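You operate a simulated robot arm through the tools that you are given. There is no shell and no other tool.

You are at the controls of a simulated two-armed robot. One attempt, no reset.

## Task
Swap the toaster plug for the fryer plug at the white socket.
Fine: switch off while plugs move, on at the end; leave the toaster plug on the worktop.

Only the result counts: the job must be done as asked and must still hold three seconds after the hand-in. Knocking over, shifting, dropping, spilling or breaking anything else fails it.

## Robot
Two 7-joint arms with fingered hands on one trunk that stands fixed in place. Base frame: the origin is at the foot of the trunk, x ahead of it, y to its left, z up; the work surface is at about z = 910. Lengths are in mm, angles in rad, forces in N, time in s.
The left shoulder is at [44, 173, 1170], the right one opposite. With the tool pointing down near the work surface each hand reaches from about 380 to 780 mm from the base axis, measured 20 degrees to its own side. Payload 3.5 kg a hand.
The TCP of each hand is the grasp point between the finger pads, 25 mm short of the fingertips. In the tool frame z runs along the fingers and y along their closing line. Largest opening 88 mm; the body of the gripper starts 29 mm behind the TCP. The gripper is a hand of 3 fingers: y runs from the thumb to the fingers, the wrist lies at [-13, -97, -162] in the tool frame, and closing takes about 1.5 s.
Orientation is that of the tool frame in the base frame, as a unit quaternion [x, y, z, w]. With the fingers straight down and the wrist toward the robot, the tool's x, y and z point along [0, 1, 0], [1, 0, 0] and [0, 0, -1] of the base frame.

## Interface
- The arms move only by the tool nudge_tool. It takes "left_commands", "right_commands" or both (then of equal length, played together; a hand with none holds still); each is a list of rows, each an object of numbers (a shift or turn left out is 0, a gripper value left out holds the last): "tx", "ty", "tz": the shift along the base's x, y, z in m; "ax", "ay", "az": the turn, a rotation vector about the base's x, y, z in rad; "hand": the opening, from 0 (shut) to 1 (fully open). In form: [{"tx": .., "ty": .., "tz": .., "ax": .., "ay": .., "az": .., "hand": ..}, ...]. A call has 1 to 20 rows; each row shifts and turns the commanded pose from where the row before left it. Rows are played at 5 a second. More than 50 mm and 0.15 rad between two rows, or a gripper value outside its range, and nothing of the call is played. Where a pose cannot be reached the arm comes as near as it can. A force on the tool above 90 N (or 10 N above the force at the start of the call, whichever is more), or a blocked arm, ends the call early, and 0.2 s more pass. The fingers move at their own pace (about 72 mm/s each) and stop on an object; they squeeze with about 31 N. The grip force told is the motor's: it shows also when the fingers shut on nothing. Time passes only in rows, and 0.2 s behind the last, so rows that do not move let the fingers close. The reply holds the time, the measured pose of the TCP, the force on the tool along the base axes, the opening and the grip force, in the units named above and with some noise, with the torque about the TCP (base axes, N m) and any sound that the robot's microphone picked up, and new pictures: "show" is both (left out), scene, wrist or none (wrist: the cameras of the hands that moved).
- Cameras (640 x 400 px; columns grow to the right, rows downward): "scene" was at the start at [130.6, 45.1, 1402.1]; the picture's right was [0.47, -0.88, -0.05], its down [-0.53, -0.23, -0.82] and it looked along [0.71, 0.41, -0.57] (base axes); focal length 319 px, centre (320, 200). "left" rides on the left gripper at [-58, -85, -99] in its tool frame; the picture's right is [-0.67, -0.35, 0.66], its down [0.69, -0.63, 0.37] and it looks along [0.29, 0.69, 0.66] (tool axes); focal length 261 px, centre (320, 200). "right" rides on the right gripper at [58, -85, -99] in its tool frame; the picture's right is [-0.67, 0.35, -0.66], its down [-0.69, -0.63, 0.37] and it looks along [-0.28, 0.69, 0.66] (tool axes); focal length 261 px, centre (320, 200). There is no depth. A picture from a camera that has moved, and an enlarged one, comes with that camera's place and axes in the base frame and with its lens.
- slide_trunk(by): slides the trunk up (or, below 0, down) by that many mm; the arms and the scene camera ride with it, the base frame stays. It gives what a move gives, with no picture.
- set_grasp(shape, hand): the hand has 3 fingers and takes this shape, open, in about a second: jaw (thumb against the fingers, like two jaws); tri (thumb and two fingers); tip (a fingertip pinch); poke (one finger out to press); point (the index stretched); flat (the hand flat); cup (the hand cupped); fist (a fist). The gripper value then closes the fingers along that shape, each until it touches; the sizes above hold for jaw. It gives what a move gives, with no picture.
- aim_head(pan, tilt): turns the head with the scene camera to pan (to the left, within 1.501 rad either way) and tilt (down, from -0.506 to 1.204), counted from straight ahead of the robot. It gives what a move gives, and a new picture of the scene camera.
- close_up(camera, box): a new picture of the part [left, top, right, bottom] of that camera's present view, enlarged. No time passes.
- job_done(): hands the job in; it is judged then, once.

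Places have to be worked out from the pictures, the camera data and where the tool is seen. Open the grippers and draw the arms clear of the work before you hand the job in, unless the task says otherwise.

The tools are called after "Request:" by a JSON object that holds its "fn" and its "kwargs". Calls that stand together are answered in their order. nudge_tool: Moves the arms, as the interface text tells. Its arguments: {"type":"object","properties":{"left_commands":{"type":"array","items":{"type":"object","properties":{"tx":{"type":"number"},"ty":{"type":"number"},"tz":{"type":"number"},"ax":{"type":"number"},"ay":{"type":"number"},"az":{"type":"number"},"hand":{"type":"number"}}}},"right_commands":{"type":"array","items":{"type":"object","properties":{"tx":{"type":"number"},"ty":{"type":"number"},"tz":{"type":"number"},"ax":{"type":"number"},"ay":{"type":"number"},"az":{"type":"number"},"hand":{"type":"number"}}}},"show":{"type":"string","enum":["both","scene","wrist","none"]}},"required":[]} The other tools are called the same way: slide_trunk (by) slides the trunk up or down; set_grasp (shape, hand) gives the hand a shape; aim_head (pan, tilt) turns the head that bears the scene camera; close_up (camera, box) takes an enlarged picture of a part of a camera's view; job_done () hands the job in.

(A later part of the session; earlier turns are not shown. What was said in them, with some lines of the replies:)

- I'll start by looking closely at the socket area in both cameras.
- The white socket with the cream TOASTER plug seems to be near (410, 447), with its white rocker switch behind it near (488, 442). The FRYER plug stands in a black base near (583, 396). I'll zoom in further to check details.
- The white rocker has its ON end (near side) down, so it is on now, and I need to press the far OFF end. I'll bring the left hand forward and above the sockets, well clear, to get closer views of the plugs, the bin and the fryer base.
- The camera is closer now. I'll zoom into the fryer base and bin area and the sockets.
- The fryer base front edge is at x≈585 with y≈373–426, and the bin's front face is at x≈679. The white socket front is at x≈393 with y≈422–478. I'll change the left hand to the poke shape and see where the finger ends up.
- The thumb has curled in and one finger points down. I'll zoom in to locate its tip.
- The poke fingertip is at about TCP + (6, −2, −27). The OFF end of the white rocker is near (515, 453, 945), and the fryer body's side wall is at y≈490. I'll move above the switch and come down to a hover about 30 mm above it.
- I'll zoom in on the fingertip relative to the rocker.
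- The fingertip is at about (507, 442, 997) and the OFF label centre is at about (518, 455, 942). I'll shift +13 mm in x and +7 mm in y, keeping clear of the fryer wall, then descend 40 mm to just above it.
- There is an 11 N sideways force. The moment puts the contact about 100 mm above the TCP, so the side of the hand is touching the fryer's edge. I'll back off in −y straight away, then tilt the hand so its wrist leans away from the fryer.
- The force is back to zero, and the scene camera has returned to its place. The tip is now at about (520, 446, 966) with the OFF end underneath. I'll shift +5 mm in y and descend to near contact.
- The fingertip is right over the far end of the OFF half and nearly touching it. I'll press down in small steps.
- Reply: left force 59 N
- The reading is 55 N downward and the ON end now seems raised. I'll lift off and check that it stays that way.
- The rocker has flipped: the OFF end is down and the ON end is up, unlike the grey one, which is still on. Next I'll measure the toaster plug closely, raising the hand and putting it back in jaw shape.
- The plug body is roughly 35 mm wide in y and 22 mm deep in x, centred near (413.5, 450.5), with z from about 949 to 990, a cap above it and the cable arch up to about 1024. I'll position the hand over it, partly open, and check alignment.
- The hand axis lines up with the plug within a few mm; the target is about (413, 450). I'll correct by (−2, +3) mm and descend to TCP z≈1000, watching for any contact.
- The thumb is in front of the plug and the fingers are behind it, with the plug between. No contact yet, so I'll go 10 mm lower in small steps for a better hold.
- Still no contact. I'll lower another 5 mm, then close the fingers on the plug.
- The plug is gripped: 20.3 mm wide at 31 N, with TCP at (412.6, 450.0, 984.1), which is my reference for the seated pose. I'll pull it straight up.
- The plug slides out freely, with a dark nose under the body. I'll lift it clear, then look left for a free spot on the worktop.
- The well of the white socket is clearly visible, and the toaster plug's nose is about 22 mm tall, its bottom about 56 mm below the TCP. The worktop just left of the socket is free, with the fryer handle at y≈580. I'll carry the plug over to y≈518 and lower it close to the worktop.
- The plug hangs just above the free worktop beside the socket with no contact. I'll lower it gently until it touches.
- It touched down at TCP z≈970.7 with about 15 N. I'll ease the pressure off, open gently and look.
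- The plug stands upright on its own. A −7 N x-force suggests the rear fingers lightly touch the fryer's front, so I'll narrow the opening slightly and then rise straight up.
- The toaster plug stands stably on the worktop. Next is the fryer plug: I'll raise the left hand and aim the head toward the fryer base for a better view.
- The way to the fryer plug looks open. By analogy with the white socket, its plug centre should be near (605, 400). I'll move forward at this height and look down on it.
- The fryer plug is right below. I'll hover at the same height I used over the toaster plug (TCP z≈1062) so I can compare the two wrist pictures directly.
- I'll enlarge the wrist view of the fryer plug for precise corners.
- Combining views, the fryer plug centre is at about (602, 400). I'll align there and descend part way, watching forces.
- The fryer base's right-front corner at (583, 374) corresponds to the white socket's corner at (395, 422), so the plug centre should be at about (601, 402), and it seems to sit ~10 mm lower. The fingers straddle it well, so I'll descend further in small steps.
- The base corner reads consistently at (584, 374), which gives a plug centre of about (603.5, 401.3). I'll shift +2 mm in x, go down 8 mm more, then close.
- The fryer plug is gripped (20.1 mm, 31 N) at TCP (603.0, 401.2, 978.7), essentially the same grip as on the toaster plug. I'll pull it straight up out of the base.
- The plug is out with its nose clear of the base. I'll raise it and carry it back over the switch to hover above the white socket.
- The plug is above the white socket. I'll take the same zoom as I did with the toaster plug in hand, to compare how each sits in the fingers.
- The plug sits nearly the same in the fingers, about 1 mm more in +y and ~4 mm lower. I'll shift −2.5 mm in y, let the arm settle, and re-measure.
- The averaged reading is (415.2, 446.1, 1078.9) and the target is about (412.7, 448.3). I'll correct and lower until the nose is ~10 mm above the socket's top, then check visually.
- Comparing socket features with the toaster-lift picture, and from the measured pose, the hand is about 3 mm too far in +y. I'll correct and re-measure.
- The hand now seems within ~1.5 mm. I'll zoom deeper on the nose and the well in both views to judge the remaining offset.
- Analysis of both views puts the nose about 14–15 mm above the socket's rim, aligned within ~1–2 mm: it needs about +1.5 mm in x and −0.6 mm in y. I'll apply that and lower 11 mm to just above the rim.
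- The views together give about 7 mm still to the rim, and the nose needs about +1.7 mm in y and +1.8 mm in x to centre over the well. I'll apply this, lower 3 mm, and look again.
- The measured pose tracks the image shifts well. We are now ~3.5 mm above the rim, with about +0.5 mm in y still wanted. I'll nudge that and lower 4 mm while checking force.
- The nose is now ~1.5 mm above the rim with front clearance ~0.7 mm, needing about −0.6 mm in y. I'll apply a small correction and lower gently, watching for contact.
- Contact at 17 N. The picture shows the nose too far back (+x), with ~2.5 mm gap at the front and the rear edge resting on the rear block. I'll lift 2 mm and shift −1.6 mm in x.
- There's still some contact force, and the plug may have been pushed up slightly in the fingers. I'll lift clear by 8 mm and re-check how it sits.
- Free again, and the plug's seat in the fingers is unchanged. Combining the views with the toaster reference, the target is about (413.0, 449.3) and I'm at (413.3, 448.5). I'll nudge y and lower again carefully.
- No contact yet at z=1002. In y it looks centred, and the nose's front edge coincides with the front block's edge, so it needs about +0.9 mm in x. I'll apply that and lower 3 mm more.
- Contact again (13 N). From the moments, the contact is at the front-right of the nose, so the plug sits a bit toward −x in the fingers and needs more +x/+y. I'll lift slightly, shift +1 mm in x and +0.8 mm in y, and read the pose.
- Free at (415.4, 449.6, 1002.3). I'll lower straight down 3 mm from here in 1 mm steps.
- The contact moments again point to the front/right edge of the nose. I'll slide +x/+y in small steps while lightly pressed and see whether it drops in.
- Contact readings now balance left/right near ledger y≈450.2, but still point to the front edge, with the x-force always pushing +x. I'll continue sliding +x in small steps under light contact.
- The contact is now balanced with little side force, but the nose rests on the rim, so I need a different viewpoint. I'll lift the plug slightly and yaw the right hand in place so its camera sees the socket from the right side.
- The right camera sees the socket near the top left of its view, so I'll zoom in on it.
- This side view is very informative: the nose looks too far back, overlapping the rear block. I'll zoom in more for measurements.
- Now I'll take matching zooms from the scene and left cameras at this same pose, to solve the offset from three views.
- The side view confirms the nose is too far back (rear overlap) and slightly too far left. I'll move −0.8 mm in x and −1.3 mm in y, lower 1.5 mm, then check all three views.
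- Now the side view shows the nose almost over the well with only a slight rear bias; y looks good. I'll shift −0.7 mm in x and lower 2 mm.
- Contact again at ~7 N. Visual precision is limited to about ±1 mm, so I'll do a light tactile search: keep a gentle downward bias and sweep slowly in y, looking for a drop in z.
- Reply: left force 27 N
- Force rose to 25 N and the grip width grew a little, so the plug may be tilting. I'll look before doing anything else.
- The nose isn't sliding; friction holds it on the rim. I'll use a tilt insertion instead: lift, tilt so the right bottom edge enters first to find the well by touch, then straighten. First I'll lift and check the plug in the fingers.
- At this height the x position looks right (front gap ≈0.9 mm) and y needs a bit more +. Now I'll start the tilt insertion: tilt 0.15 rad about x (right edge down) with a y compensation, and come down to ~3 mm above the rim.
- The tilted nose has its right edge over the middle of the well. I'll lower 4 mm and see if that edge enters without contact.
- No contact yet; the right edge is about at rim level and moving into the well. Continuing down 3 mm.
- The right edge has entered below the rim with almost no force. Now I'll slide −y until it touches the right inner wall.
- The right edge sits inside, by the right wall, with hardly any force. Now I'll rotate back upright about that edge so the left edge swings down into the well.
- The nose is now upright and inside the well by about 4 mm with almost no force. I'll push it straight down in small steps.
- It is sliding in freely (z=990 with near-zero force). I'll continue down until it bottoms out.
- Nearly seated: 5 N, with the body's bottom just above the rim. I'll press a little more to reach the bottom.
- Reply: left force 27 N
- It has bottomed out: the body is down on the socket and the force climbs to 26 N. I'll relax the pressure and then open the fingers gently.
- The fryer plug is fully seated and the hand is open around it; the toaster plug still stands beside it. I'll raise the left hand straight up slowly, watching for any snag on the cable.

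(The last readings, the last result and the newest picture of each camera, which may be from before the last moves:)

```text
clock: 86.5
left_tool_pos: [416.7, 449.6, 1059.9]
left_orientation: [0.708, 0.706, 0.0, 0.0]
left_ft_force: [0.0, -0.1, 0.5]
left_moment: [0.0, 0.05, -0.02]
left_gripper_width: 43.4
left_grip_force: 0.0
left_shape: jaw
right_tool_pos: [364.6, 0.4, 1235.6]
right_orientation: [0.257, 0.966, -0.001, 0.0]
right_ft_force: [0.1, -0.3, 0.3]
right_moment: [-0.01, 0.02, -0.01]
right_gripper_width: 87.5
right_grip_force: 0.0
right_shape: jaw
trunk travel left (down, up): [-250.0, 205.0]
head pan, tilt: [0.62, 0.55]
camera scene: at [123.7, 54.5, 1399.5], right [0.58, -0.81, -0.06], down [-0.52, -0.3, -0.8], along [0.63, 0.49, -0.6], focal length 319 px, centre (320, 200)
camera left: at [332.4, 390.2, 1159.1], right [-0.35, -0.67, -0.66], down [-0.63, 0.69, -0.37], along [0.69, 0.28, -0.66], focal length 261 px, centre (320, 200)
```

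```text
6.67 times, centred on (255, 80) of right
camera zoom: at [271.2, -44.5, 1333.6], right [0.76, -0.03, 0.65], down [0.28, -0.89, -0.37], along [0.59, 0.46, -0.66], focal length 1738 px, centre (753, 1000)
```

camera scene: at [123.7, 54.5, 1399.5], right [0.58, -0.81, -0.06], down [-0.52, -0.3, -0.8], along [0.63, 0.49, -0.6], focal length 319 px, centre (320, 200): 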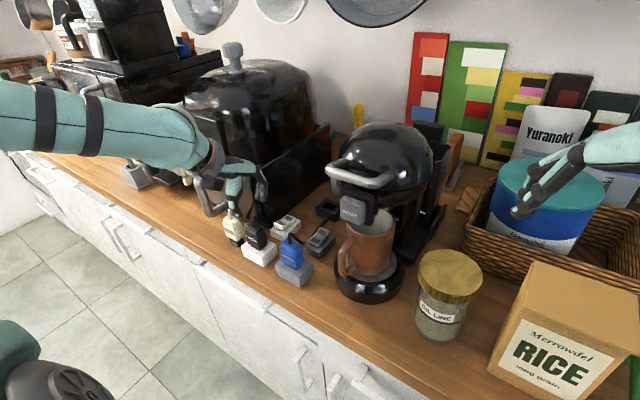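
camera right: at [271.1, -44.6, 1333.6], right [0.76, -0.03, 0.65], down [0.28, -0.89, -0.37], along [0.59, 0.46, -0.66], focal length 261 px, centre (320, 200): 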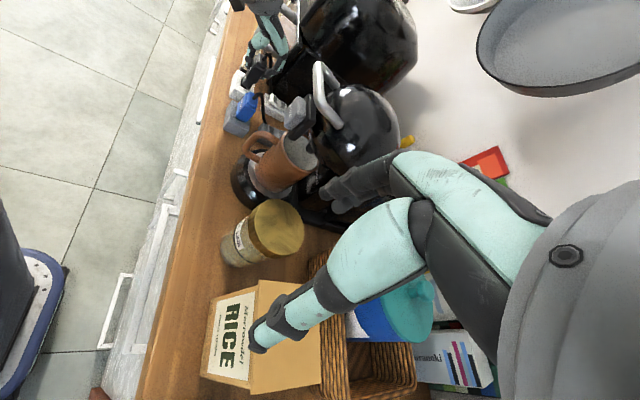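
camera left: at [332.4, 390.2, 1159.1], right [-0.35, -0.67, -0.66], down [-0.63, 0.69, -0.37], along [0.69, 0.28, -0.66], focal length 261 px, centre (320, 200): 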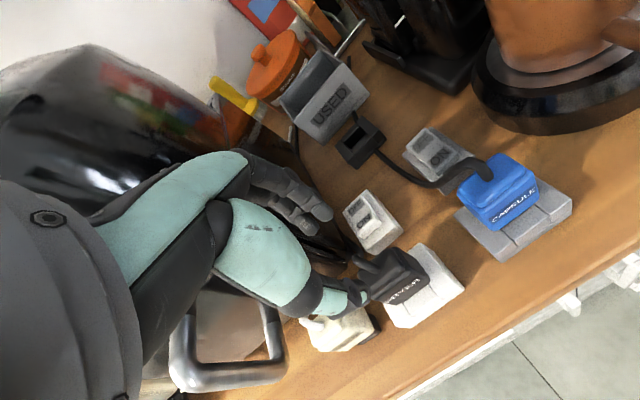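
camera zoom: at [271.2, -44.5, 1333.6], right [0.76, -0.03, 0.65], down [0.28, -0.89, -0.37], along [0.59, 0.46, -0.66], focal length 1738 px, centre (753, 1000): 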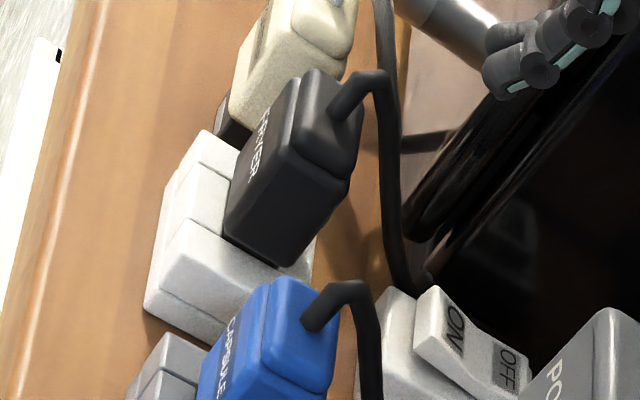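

The fryer plug is seated just like the CAPSULE plug in its own socket. Now for the switch: I'll rise, move over it, yaw the hand +0.6 rad so it stays clear of the fryer plug's cable, and take the poke shape.

Request:
{"fn": "nudge_tool", "kwargs": {"left_commands": [{"tz": 0.03}, {"tz": 0.03}, {"tx": 0.03}, {"tx": 0.034, "ty": 0.003}, {"az": 0.12}, {"az": 0.12}, {"az": 0.12}, {"az": 0.12}, {"az": 0.12}, {"tz": 0.0}], "show": "none"}}

Request:
{"fn": "set_grasp", "kwargs": {"hand": "left", "shape": "poke"}}

Request:
{"fn": "nudge_tool", "kwargs": {"left_commands": [{"hand": 0.0}, {"tz": 0.0}]}}

Request:
{"fn": "close_up", "kwargs": {"camera": "right", "box": [230, 50, 310, 110]}}

```text
clock: 88.7
left_tool_pos: [479.9, 451.3, 1122.7]
left_orientation: [0.466, 0.885, -0.001, 0.0]
left_ft_force: [0.0, -0.2, -0.2]
left_moment: [0.01, 0.0, 0.04]
left_gripper_width: 43.5
left_grip_force: 0.0
left_shape: jaw
right_tool_pos: [364.2, 1.1, 1234.4]
right_orientation: [0.257, 0.966, -0.001, 0.0]
right_ft_force: [-0.7, -0.2, 0.2]
right_moment: [0.0, 0.02, -0.02]
right_gripper_width: 87.6
right_grip_force: 0.1
right_shape: jaw
trunk travel left (down, up): [-250.0, 205.0]
head pan, tilt: [0.62, 0.55]
```

```text
clock: 89.6
left_tool_pos: [479.8, 452.7, 1121.4]
left_orientation: [0.468, 0.884, 0.0, 0.0]
left_ft_force: [1.1, -0.3, 0.6]
left_moment: [0.04, 0.03, -0.01]
left_gripper_width: 0.0
left_grip_force: 0.0
left_shape: poke
right_tool_pos: [364.1, 1.2, 1235.8]
right_orientation: [0.257, 0.966, -0.001, 0.0]
right_ft_force: [0.1, 0.4, -0.6]
right_moment: [0.0, -0.03, 0.04]
right_gripper_width: 87.6
right_grip_force: 0.0
right_shape: jaw
trunk travel left (down, up): [-250.0, 205.0]
head pan, tilt: [0.62, 0.55]
```

```text
clock: 90.2
left_tool_pos: [480.3, 452.5, 1122.1]
left_orientation: [0.467, 0.884, 0.0, 0.0]
left_ft_force: [-0.1, -0.5, 0.2]
left_moment: [-0.01, 0.01, 0.0]
left_gripper_width: 0.0
left_grip_force: 0.1
left_shape: poke
right_tool_pos: [364.0, 0.4, 1234.8]
right_orientation: [0.256, 0.967, -0.001, 0.0]
right_ft_force: [-0.4, -0.2, 0.0]
right_moment: [0.0, 0.03, 0.01]
right_gripper_width: 87.5
right_grip_force: 0.1
right_shape: jaw
trunk travel left (down, up): [-250.0, 205.0]
head pan, tilt: [0.62, 0.55]
camera scene: at [123.6, 54.3, 1399.5], right [0.58, -0.81, -0.06], down [-0.52, -0.3, -0.8], along [0.63, 0.49, -0.6], focal length 319 px, centre (320, 200)
camera left: at [443.0, 355.5, 1220.5], right [0.09, -0.75, -0.66], down [-0.91, 0.21, -0.37], along [0.41, 0.63, -0.66], focal length 261 px, centre (320, 200)
```

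scene: 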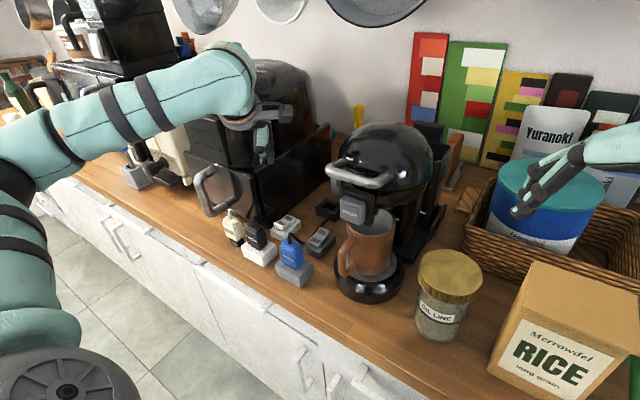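
left: 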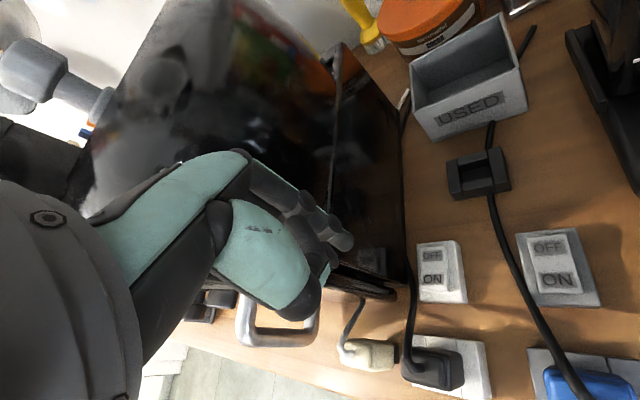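

```text
6.67 times, centred on (270, 80) of right
camera zoom: at [271.1, -44.6, 1333.6], right [0.76, -0.03, 0.65], down [0.28, -0.89, -0.37], along [0.59, 0.46, -0.66], focal length 1738 px, centre (653, 1000)
```

zoom: 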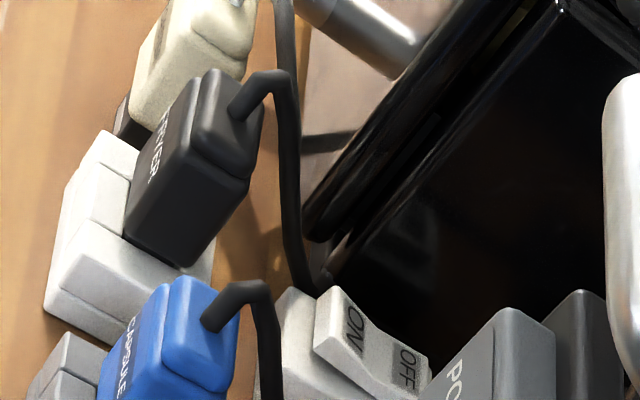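

The ON end is up as expected. The finger is roughly above it, so I'll lower to a hover about 30 mm above and check the alignment.

Request:
{"fn": "nudge_tool", "kwargs": {"left_commands": [{"tz": -0.03}, {"tz": -0.03}, {"tz": -0.03}, {"tz": -0.025}, {"tz": 0.0}]}}

Request:
{"fn": "close_up", "kwargs": {"camera": "left", "box": [300, 190, 480, 350]}}

Request:
{"fn": "close_up", "kwargs": {"camera": "right", "box": [240, 50, 310, 110]}}

Request:
{"fn": "close_up", "kwargs": {"camera": "scene", "box": [230, 160, 320, 260]}}

```text
clock: 91.4
left_tool_pos: [481.2, 451.3, 1005.6]
left_orientation: [0.467, 0.884, 0.0, -0.001]
left_ft_force: [-0.6, -0.1, -0.5]
left_moment: [0.01, 0.01, 0.01]
left_gripper_width: 0.1
left_grip_force: 0.2
left_shape: poke
right_tool_pos: [364.8, -0.6, 1234.3]
right_orientation: [0.257, 0.966, -0.001, -0.001]
right_ft_force: [-0.5, -0.3, 0.5]
right_moment: [0.02, 0.01, 0.01]
right_gripper_width: 87.4
right_grip_force: 0.0
right_shape: jaw
trunk travel left (down, up): [-250.0, 205.0]
head pan, tilt: [0.62, 0.55]
camera scene: at [123.5, 54.2, 1399.5], right [0.58, -0.81, -0.06], down [-0.52, -0.3, -0.8], along [0.63, 0.49, -0.6], focal length 319 px, centre (320, 200)
camera left: at [444.2, 354.9, 1104.8], right [0.09, -0.75, -0.66], down [-0.91, 0.21, -0.37], along [0.41, 0.63, -0.66], focal length 261 px, centre (320, 200)
```

scene: 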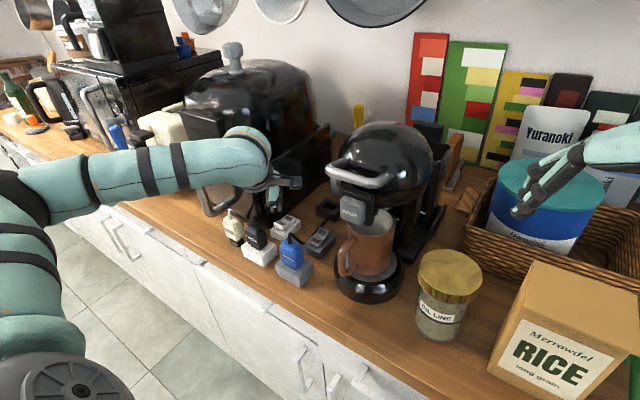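
left: 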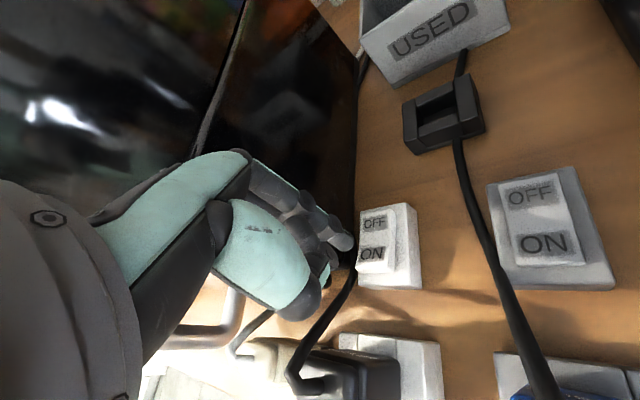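

```text
2.50 times, centred on (390, 270) of left
camera zoom: at [444.2, 354.9, 1104.8], right [0.09, -0.75, -0.66], down [-0.91, 0.21, -0.37], along [0.41, 0.63, -0.66], focal length 652 px, centre (145, 25)
```

zoom: 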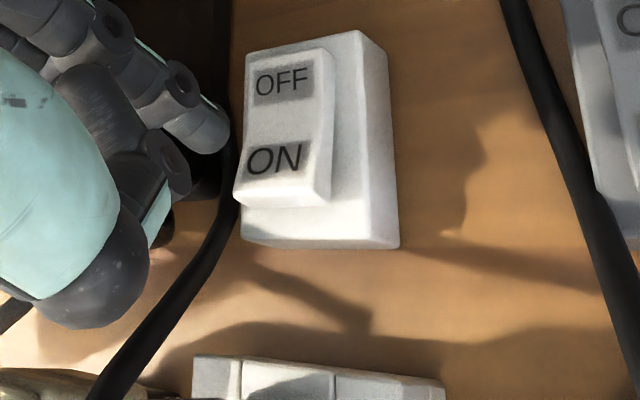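

```text
6.67 times, centred on (275, 80) of right
camera zoom: at [271.0, -44.8, 1333.7], right [0.76, -0.03, 0.65], down [0.28, -0.89, -0.37], along [0.59, 0.46, -0.66], focal length 1738 px, centre (620, 1000)
```

zoom: 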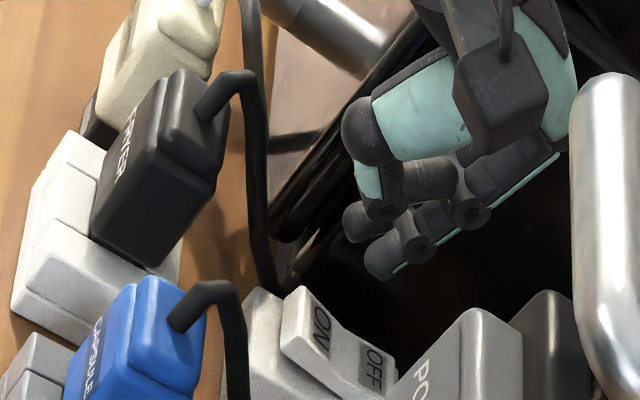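

```text
4.00 times, centred on (275, 210) of scene
camera zoom: at [123.5, 54.2, 1399.5], right [0.58, -0.81, -0.06], down [-0.52, -0.3, -0.8], along [0.63, 0.49, -0.6], focal length 1276 px, centre (500, 160)
```

zoom: 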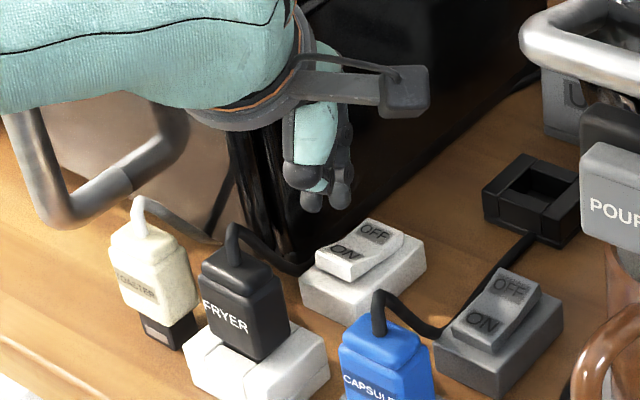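

The finger's vertical projection lands on the ON label. I'll shift 3 mm toward the near end and descend to just above it.

Request:
{"fn": "nudge_tool", "kwargs": {"left_commands": [{"tx": -0.003}, {"tz": -0.012}, {"tz": -0.01}, {"tz": -0.006}, {"tz": 0.0}], "show": "none"}}

Request:
{"fn": "close_up", "kwargs": {"camera": "left", "box": [300, 190, 480, 350]}}

Request:
{"fn": "close_up", "kwargs": {"camera": "right", "box": [240, 50, 310, 110]}}

```text
clock: 92.6
left_tool_pos: [479.4, 450.4, 979.1]
left_orientation: [0.467, 0.884, 0.0, 0.0]
left_ft_force: [-0.4, -0.1, 0.6]
left_moment: [-0.01, 0.01, 0.04]
left_gripper_width: 0.0
left_grip_force: 0.1
left_shape: poke
right_tool_pos: [363.0, 0.8, 1234.3]
right_orientation: [0.257, 0.967, -0.001, 0.0]
right_ft_force: [-0.5, -0.4, -0.7]
right_moment: [-0.03, 0.02, 0.02]
right_gripper_width: 87.7
right_grip_force: 0.0
right_shape: jaw
trunk travel left (down, up): [-250.0, 205.0]
head pan, tilt: [0.62, 0.55]
```

```text
2.50 times, centred on (390, 270) of left
camera zoom: at [440.8, 354.9, 1078.3], right [0.09, -0.75, -0.66], down [-0.91, 0.21, -0.37], along [0.41, 0.63, -0.66], focal length 652 px, centre (145, 25)
```

zoom: 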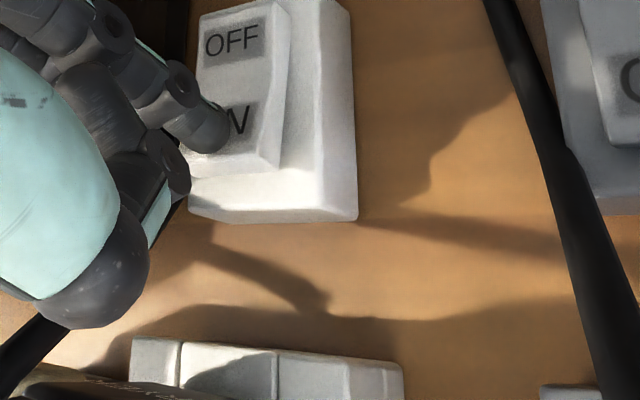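

```text
6.67 times, centred on (275, 80) of right
camera zoom: at [271.2, -44.6, 1333.6], right [0.76, -0.03, 0.65], down [0.28, -0.89, -0.37], along [0.59, 0.46, -0.66], focal length 1738 px, centre (620, 1000)
```

zoom: 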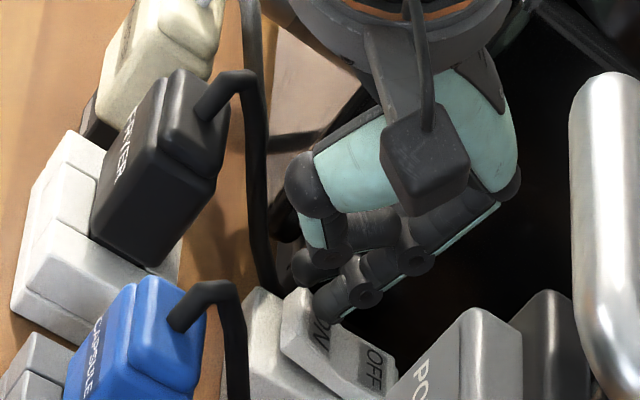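

The tip is right above the ON label. I'll press down in small steps.

Request:
{"fn": "nudge_tool", "kwargs": {"left_commands": [{"tz": -0.004}, {"tz": -0.004}, {"tz": -0.003}, {"tz": 0.0}], "show": "none"}}

Request:
{"fn": "close_up", "kwargs": {"camera": "left", "box": [300, 190, 480, 350]}}

Request:
{"fn": "close_up", "kwargs": {"camera": "right", "box": [240, 50, 310, 110]}}

```text
clock: 93.6
left_tool_pos: [478.6, 452.3, 968.6]
left_orientation: [0.467, 0.884, 0.0, 0.0]
left_ft_force: [-0.1, -0.6, 0.6]
left_moment: [-0.03, -0.01, -0.06]
left_gripper_width: 0.0
left_grip_force: 0.0
left_shape: poke
right_tool_pos: [364.7, 0.5, 1234.4]
right_orientation: [0.257, 0.966, -0.001, 0.001]
right_ft_force: [0.7, -0.1, 0.5]
right_moment: [0.01, -0.01, 0.02]
right_gripper_width: 87.7
right_grip_force: 0.0
right_shape: jaw
trunk travel left (down, up): [-250.0, 205.0]
head pan, tilt: [0.62, 0.55]
```

```text
2.50 times, centred on (390, 270) of left
camera zoom: at [440.7, 356.4, 1066.9], right [0.09, -0.75, -0.66], down [-0.91, 0.21, -0.37], along [0.41, 0.63, -0.66], focal length 652 px, centre (145, 25)
```

zoom: 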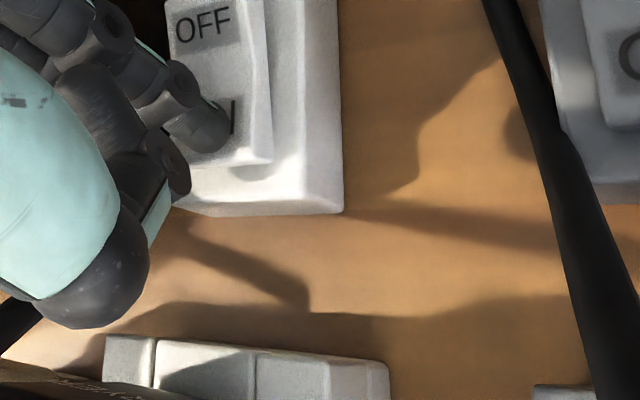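

```text
6.67 times, centred on (275, 80) of right
camera zoom: at [271.3, -44.5, 1333.6], right [0.76, -0.03, 0.65], down [0.28, -0.89, -0.37], along [0.59, 0.46, -0.66], focal length 1738 px, centre (620, 1000)
```

zoom: 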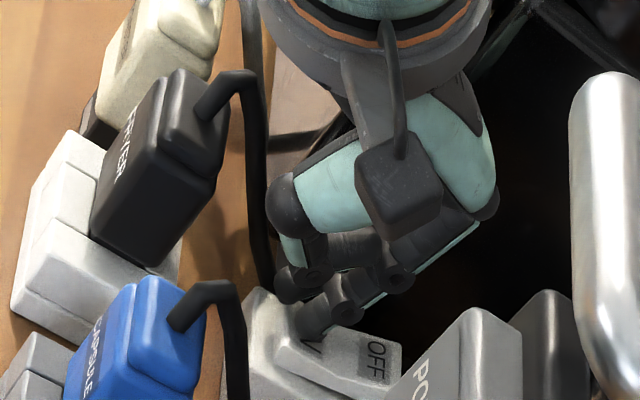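

There's almost no residual force, though the rocker seems to have moved. I'll press 4 mm further to make sure it goes fully over.

Request:
{"fn": "nudge_tool", "kwargs": {"left_commands": [{"tz": -0.002}, {"tz": -0.002}, {"tz": 0.0}], "show": "none"}}

Request:
{"fn": "close_up", "kwargs": {"camera": "right", "box": [250, 75, 300, 105]}}

```text
clock: 94.4
left_tool_pos: [476.4, 453.0, 967.2]
left_orientation: [0.467, 0.884, 0.001, 0.001]
left_ft_force: [1.2, 2.1, 12.8]
left_moment: [0.04, -0.09, 0.0]
left_gripper_width: 0.0
left_grip_force: 0.0
left_shape: poke
right_tool_pos: [362.6, -0.4, 1234.9]
right_orientation: [0.258, 0.966, 0.001, 0.0]
right_ft_force: [-0.2, -0.4, 0.1]
right_moment: [-0.04, -0.02, 0.01]
right_gripper_width: 87.6
right_grip_force: 0.0
right_shape: jaw
trunk travel left (down, up): [-250.0, 205.0]
head pan, tilt: [0.62, 0.55]
```

```text
12.80 times, centred on (275, 90) of right
camera zoom: at [269.8, -45.5, 1334.1], right [0.75, -0.03, 0.66], down [0.28, -0.89, -0.37], along [0.59, 0.46, -0.66], focal length 3336 px, centre (896, 1608)
```

zoom: 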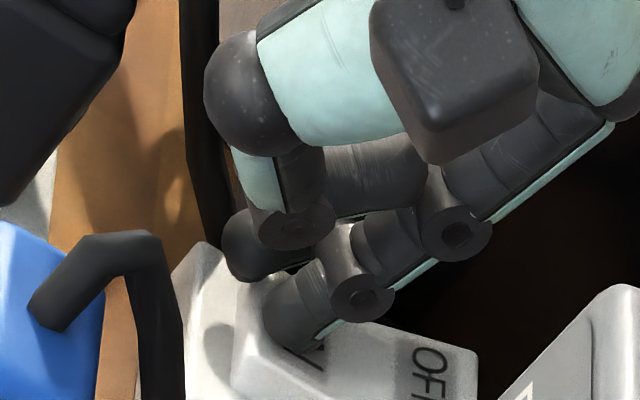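

Now there is 13 N of resistance. I'll press another 3 mm to be sure, then lift and verify.

Request:
{"fn": "nudge_tool", "kwargs": {"left_commands": [{"tz": -0.002}, {"tz": -0.001}, {"tz": 0.0}], "show": "none"}}

Request:
{"fn": "nudge_tool", "kwargs": {"left_commands": [{"tz": 0.01}, {"tz": 0.02}, {"tz": 0.03}, {"tz": 0.03}, {"tz": 0.02}, {"tz": 0.0}]}}

Request:
{"fn": "close_up", "kwargs": {"camera": "scene", "box": [230, 190, 320, 280]}}

Request:
{"fn": "close_up", "kwargs": {"camera": "right", "box": [240, 50, 310, 110]}}

Request:
{"fn": "close_up", "kwargs": {"camera": "left", "box": [320, 200, 480, 400]}}

```text
clock: 95.2
left_tool_pos: [475.3, 451.2, 965.2]
left_orientation: [0.467, 0.884, 0.005, 0.002]
left_ft_force: [4.3, 6.0, 40.2]
left_moment: [0.09, -0.35, 0.05]
left_gripper_width: 0.0
left_grip_force: 0.1
left_shape: poke
right_tool_pos: [361.0, -2.6, 1235.7]
right_orientation: [0.257, 0.966, 0.001, 0.0]
right_ft_force: [-0.2, 0.0, -0.1]
right_moment: [0.01, 0.01, -0.05]
right_gripper_width: 87.8
right_grip_force: 0.1
right_shape: jaw
trunk travel left (down, up): [-250.0, 205.0]
head pan, tilt: [0.62, 0.55]
```

```text
clock: 96.6
left_tool_pos: [476.9, 451.6, 1070.7]
left_orientation: [0.467, 0.884, 0.0, 0.0]
left_ft_force: [0.7, -0.2, -0.9]
left_moment: [-0.03, -0.03, 0.02]
left_gripper_width: 0.0
left_grip_force: 0.1
left_shape: poke
right_tool_pos: [363.4, 1.5, 1234.9]
right_orientation: [0.258, 0.966, -0.001, 0.0]
right_ft_force: [-0.2, 0.1, 0.5]
right_moment: [0.01, 0.02, 0.0]
right_gripper_width: 87.9
right_grip_force: 0.1
right_shape: jaw
trunk travel left (down, up): [-250.0, 205.0]
head pan, tilt: [0.62, 0.55]
camera scene: at [123.5, 54.4, 1399.5], right [0.58, -0.81, -0.06], down [-0.52, -0.3, -0.8], along [0.63, 0.49, -0.6], focal length 319 px, centre (320, 200)
camera left: at [439.8, 356.4, 1169.6], right [0.09, -0.75, -0.66], down [-0.91, 0.21, -0.37], along [0.41, 0.63, -0.66], focal length 261 px, centre (320, 200)
```

scene: 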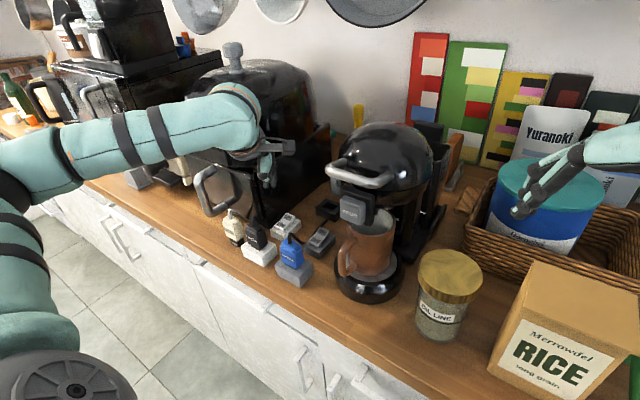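
left: 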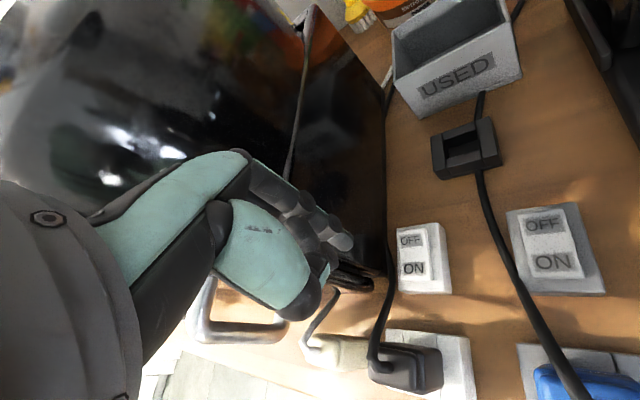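

```text
4.44 times, centred on (275, 235) of scene
camera zoom: at [123.5, 54.4, 1399.5], right [0.58, -0.81, -0.06], down [-0.52, -0.3, -0.8], along [0.63, 0.49, -0.6], focal length 1418 px, centre (520, 44)
```

zoom: 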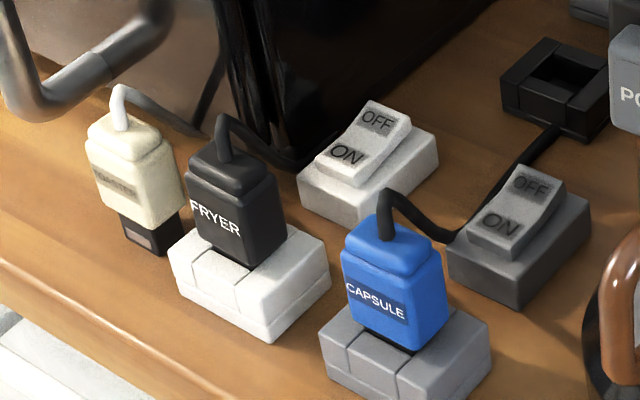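

```text
6.67 times, centred on (275, 80) of right
camera zoom: at [271.1, -44.6, 1333.6], right [0.76, -0.03, 0.65], down [0.28, -0.89, -0.37], along [0.59, 0.46, -0.66], focal length 1738 px, centre (620, 1000)
```

zoom: 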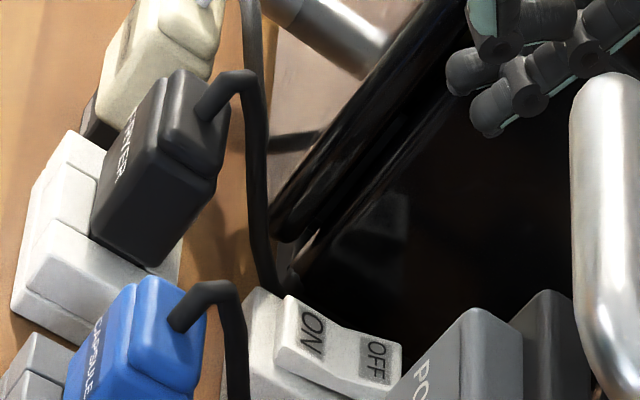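

```text
2.00 times, centred on (400, 300) of left
camera zoom: at [439.8, 356.4, 1169.6], right [0.09, -0.75, -0.66], down [-0.91, 0.21, -0.37], along [0.41, 0.63, -0.66], focal length 521 px, centre (160, 0)
```

zoom: 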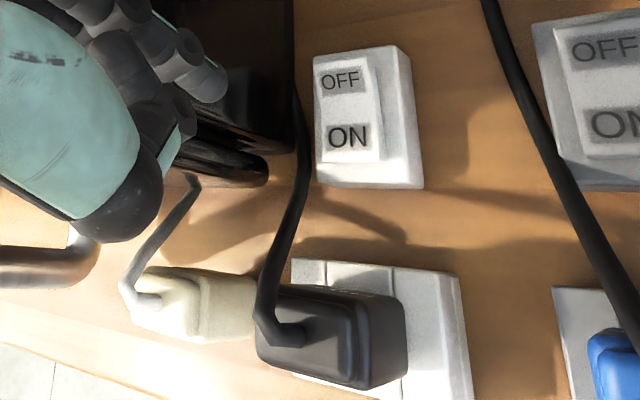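

The white rocker now matches the grey one, with the ON end down. Before retreating I'll compare the seat of the FRYER plug with the CAPSULE plug and check the toaster plug.

Request:
{"fn": "close_up", "kwargs": {"camera": "scene", "box": [240, 225, 275, 260]}}

Request:
{"fn": "close_up", "kwargs": {"camera": "scene", "box": [272, 245, 307, 280]}}

Request:
{"fn": "close_up", "kwargs": {"camera": "scene", "box": [265, 205, 345, 260]}}

```text
11.43 times, centred on (258, 242) of scene
camera zoom: at [123.5, 54.4, 1399.5], right [0.58, -0.81, -0.06], down [-0.52, -0.3, -0.8], along [0.63, 0.49, -0.6], focal length 3647 px, centre (1034, -286)
```

zoom: 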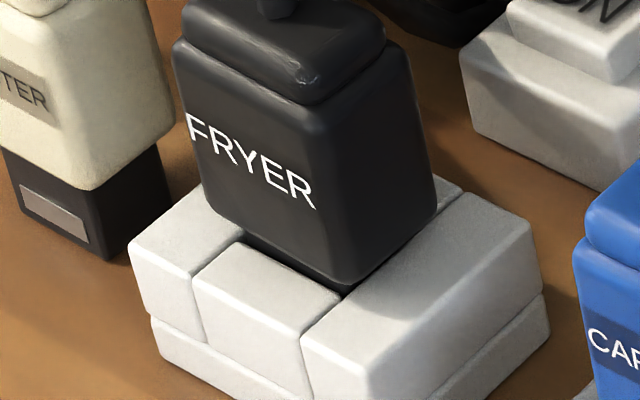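

```text
11.43 times, centred on (290, 262) of scene
camera zoom: at [123.5, 54.4, 1399.5], right [0.58, -0.81, -0.06], down [-0.52, -0.3, -0.8], along [0.63, 0.49, -0.6], focal length 3647 px, centre (669, -514)
```

zoom: 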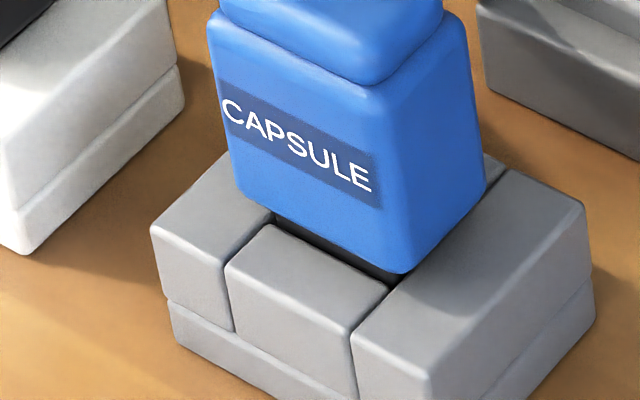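

```text
7.27 times, centred on (305, 232) of scene
camera zoom: at [123.5, 54.4, 1399.5], right [0.58, -0.81, -0.06], down [-0.52, -0.3, -0.8], along [0.63, 0.49, -0.6], focal length 2321 px, centre (429, -36)
```

zoom: 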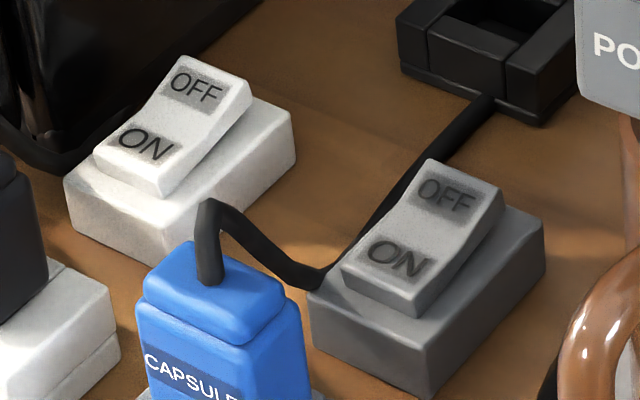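

The FRYER plug sits exactly like the CAPSULE plug, and the white switch is on. I'll raise the left hand, draw it back clear of the work, and open it.

Request:
{"fn": "nudge_tool", "kwargs": {"left_commands": [{"tz": 0.03}, {"tz": 0.03}, {"tz": 0.03}, {"tx": -0.03, "tz": 0.01}, {"tx": -0.035, "tz": 0.01}, {"tx": -0.035, "tz": 0.01, "az": -0.12}, {"tx": -0.035, "az": -0.12}, {"tx": -0.035, "az": -0.12}, {"tx": -0.02, "az": -0.12}, {"az": -0.12}, {"tz": 0.0}], "show": "none"}}

Request:
{"fn": "set_grasp", "kwargs": {"hand": "left", "shape": "jaw"}}

Request:
{"fn": "nudge_tool", "kwargs": {"left_commands": [{"hand": 1.0}, {"tz": 0.0}, {"tz": 0.0}, {"tz": 0.0}, {"tz": 0.0}]}}

Request:
{"fn": "close_up", "kwargs": {"camera": "scene", "box": [200, 170, 340, 300]}}

```text
clock: 99.0
left_tool_pos: [286.0, 451.0, 1190.5]
left_orientation: [0.708, 0.707, 0.0, 0.0]
left_ft_force: [0.1, -0.6, 0.6]
left_moment: [0.04, -0.02, -0.02]
left_gripper_width: 0.0
left_grip_force: 0.0
left_shape: poke
right_tool_pos: [364.2, -0.5, 1234.8]
right_orientation: [0.257, 0.966, -0.001, -0.001]
right_ft_force: [0.3, 1.1, 0.5]
right_moment: [-0.02, -0.01, 0.0]
right_gripper_width: 87.8
right_grip_force: 0.1
right_shape: jaw
trunk travel left (down, up): [-250.0, 205.0]
head pan, tilt: [0.62, 0.55]
```

```text
clock: 99.9
left_tool_pos: [285.6, 450.6, 1191.7]
left_orientation: [0.708, 0.707, 0.0, 0.0]
left_ft_force: [0.7, -0.4, 0.6]
left_moment: [0.01, 0.01, 0.03]
left_gripper_width: 88.0
left_grip_force: 0.0
left_shape: jaw
right_tool_pos: [363.6, 0.0, 1234.3]
right_orientation: [0.256, 0.967, -0.001, -0.001]
right_ft_force: [0.3, -0.7, 0.6]
right_moment: [-0.02, -0.02, 0.0]
right_gripper_width: 87.4
right_grip_force: 0.1
right_shape: jaw
trunk travel left (down, up): [-250.0, 205.0]
head pan, tilt: [0.62, 0.55]
```

```text
clock: 101.1
left_tool_pos: [286.2, 450.3, 1191.3]
left_orientation: [0.708, 0.706, 0.0, 0.0]
left_ft_force: [-0.3, 0.5, -0.2]
left_moment: [0.02, 0.01, 0.01]
left_gripper_width: 87.7
left_grip_force: 0.1
left_shape: jaw
right_tool_pos: [364.3, -0.1, 1233.9]
right_orientation: [0.257, 0.966, 0.0, 0.0]
right_ft_force: [0.6, 0.1, 0.3]
right_moment: [-0.01, 0.02, 0.0]
right_gripper_width: 87.4
right_grip_force: 0.0
right_shape: jaw
trunk travel left (down, up): [-250.0, 205.0]
head pan, tilt: [0.62, 0.55]
camera scene: at [123.5, 54.3, 1399.5], right [0.58, -0.81, -0.06], down [-0.52, -0.3, -0.8], along [0.63, 0.49, -0.6], focal length 319 px, centre (320, 200)
camera left: at [201.3, 392.6, 1289.5], right [-0.35, -0.67, -0.66], down [-0.63, 0.69, -0.37], along [0.69, 0.28, -0.66], focal length 261 px, centre (320, 200)
```

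scene: 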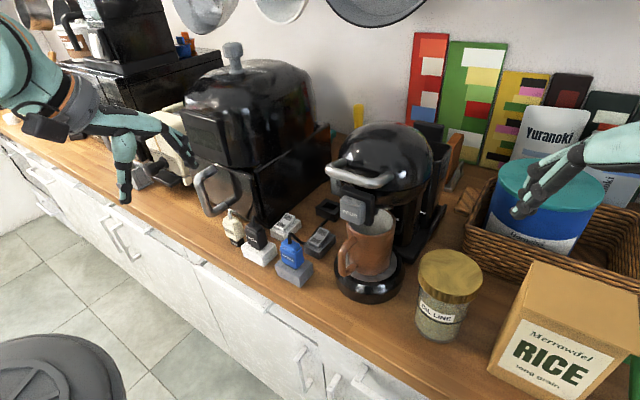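
left: 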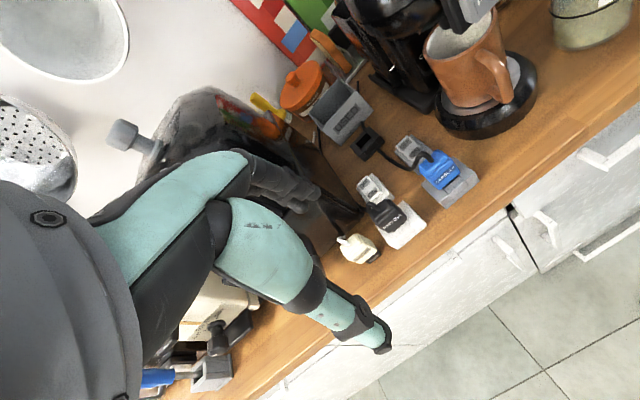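

```text
3.08 times, centred on (270, 235) of scene
camera zoom: at [123.5, 54.3, 1399.5], right [0.58, -0.81, -0.06], down [-0.52, -0.3, -0.8], along [0.63, 0.49, -0.6], focal length 982 px, centre (474, 92)
```

zoom: 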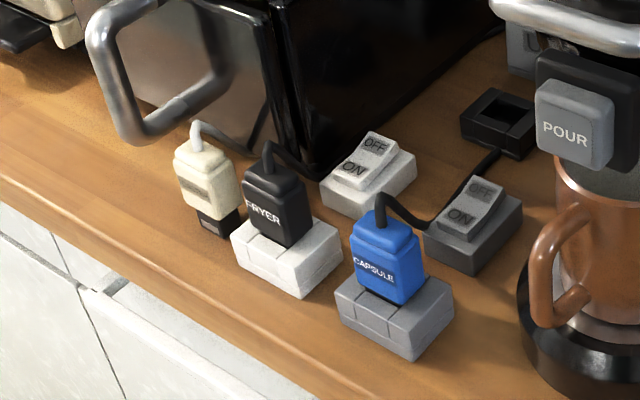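

The FRYER plug is seated in the white socket and the white switch is on. The toaster plug stands on the worktop, nothing else has moved, and both hands are open and clear. I'm handing the job in.

Request:
{"fn": "job_done", "kwargs": {}}

```text
The job is handed in.
```

The fryer plug is now in the white socket and its switch is back on. The toaster plug is standing upright on the worktop just left of the socket. I turned the switch off before moving either plug and on again only once the fryer plug was seated.

- **Seating:** the fryer plug looks seated exactly like the CAPSULE plug in its own socket. It caught on the socket's rim several times, with up to about 26 N of pressing, before it went in.
- **Contact with the fryer:** early on, the left hand brushed the side of the fryer at about 11 N, and later its front at about 7 N. I backed off each time and saw no sign that it moved.
- **Everything else:** nothing else looks shifted in the final pictures. Both hands are open and clear of the work.

The job is handed in, but I haven't seen a verdict on it.
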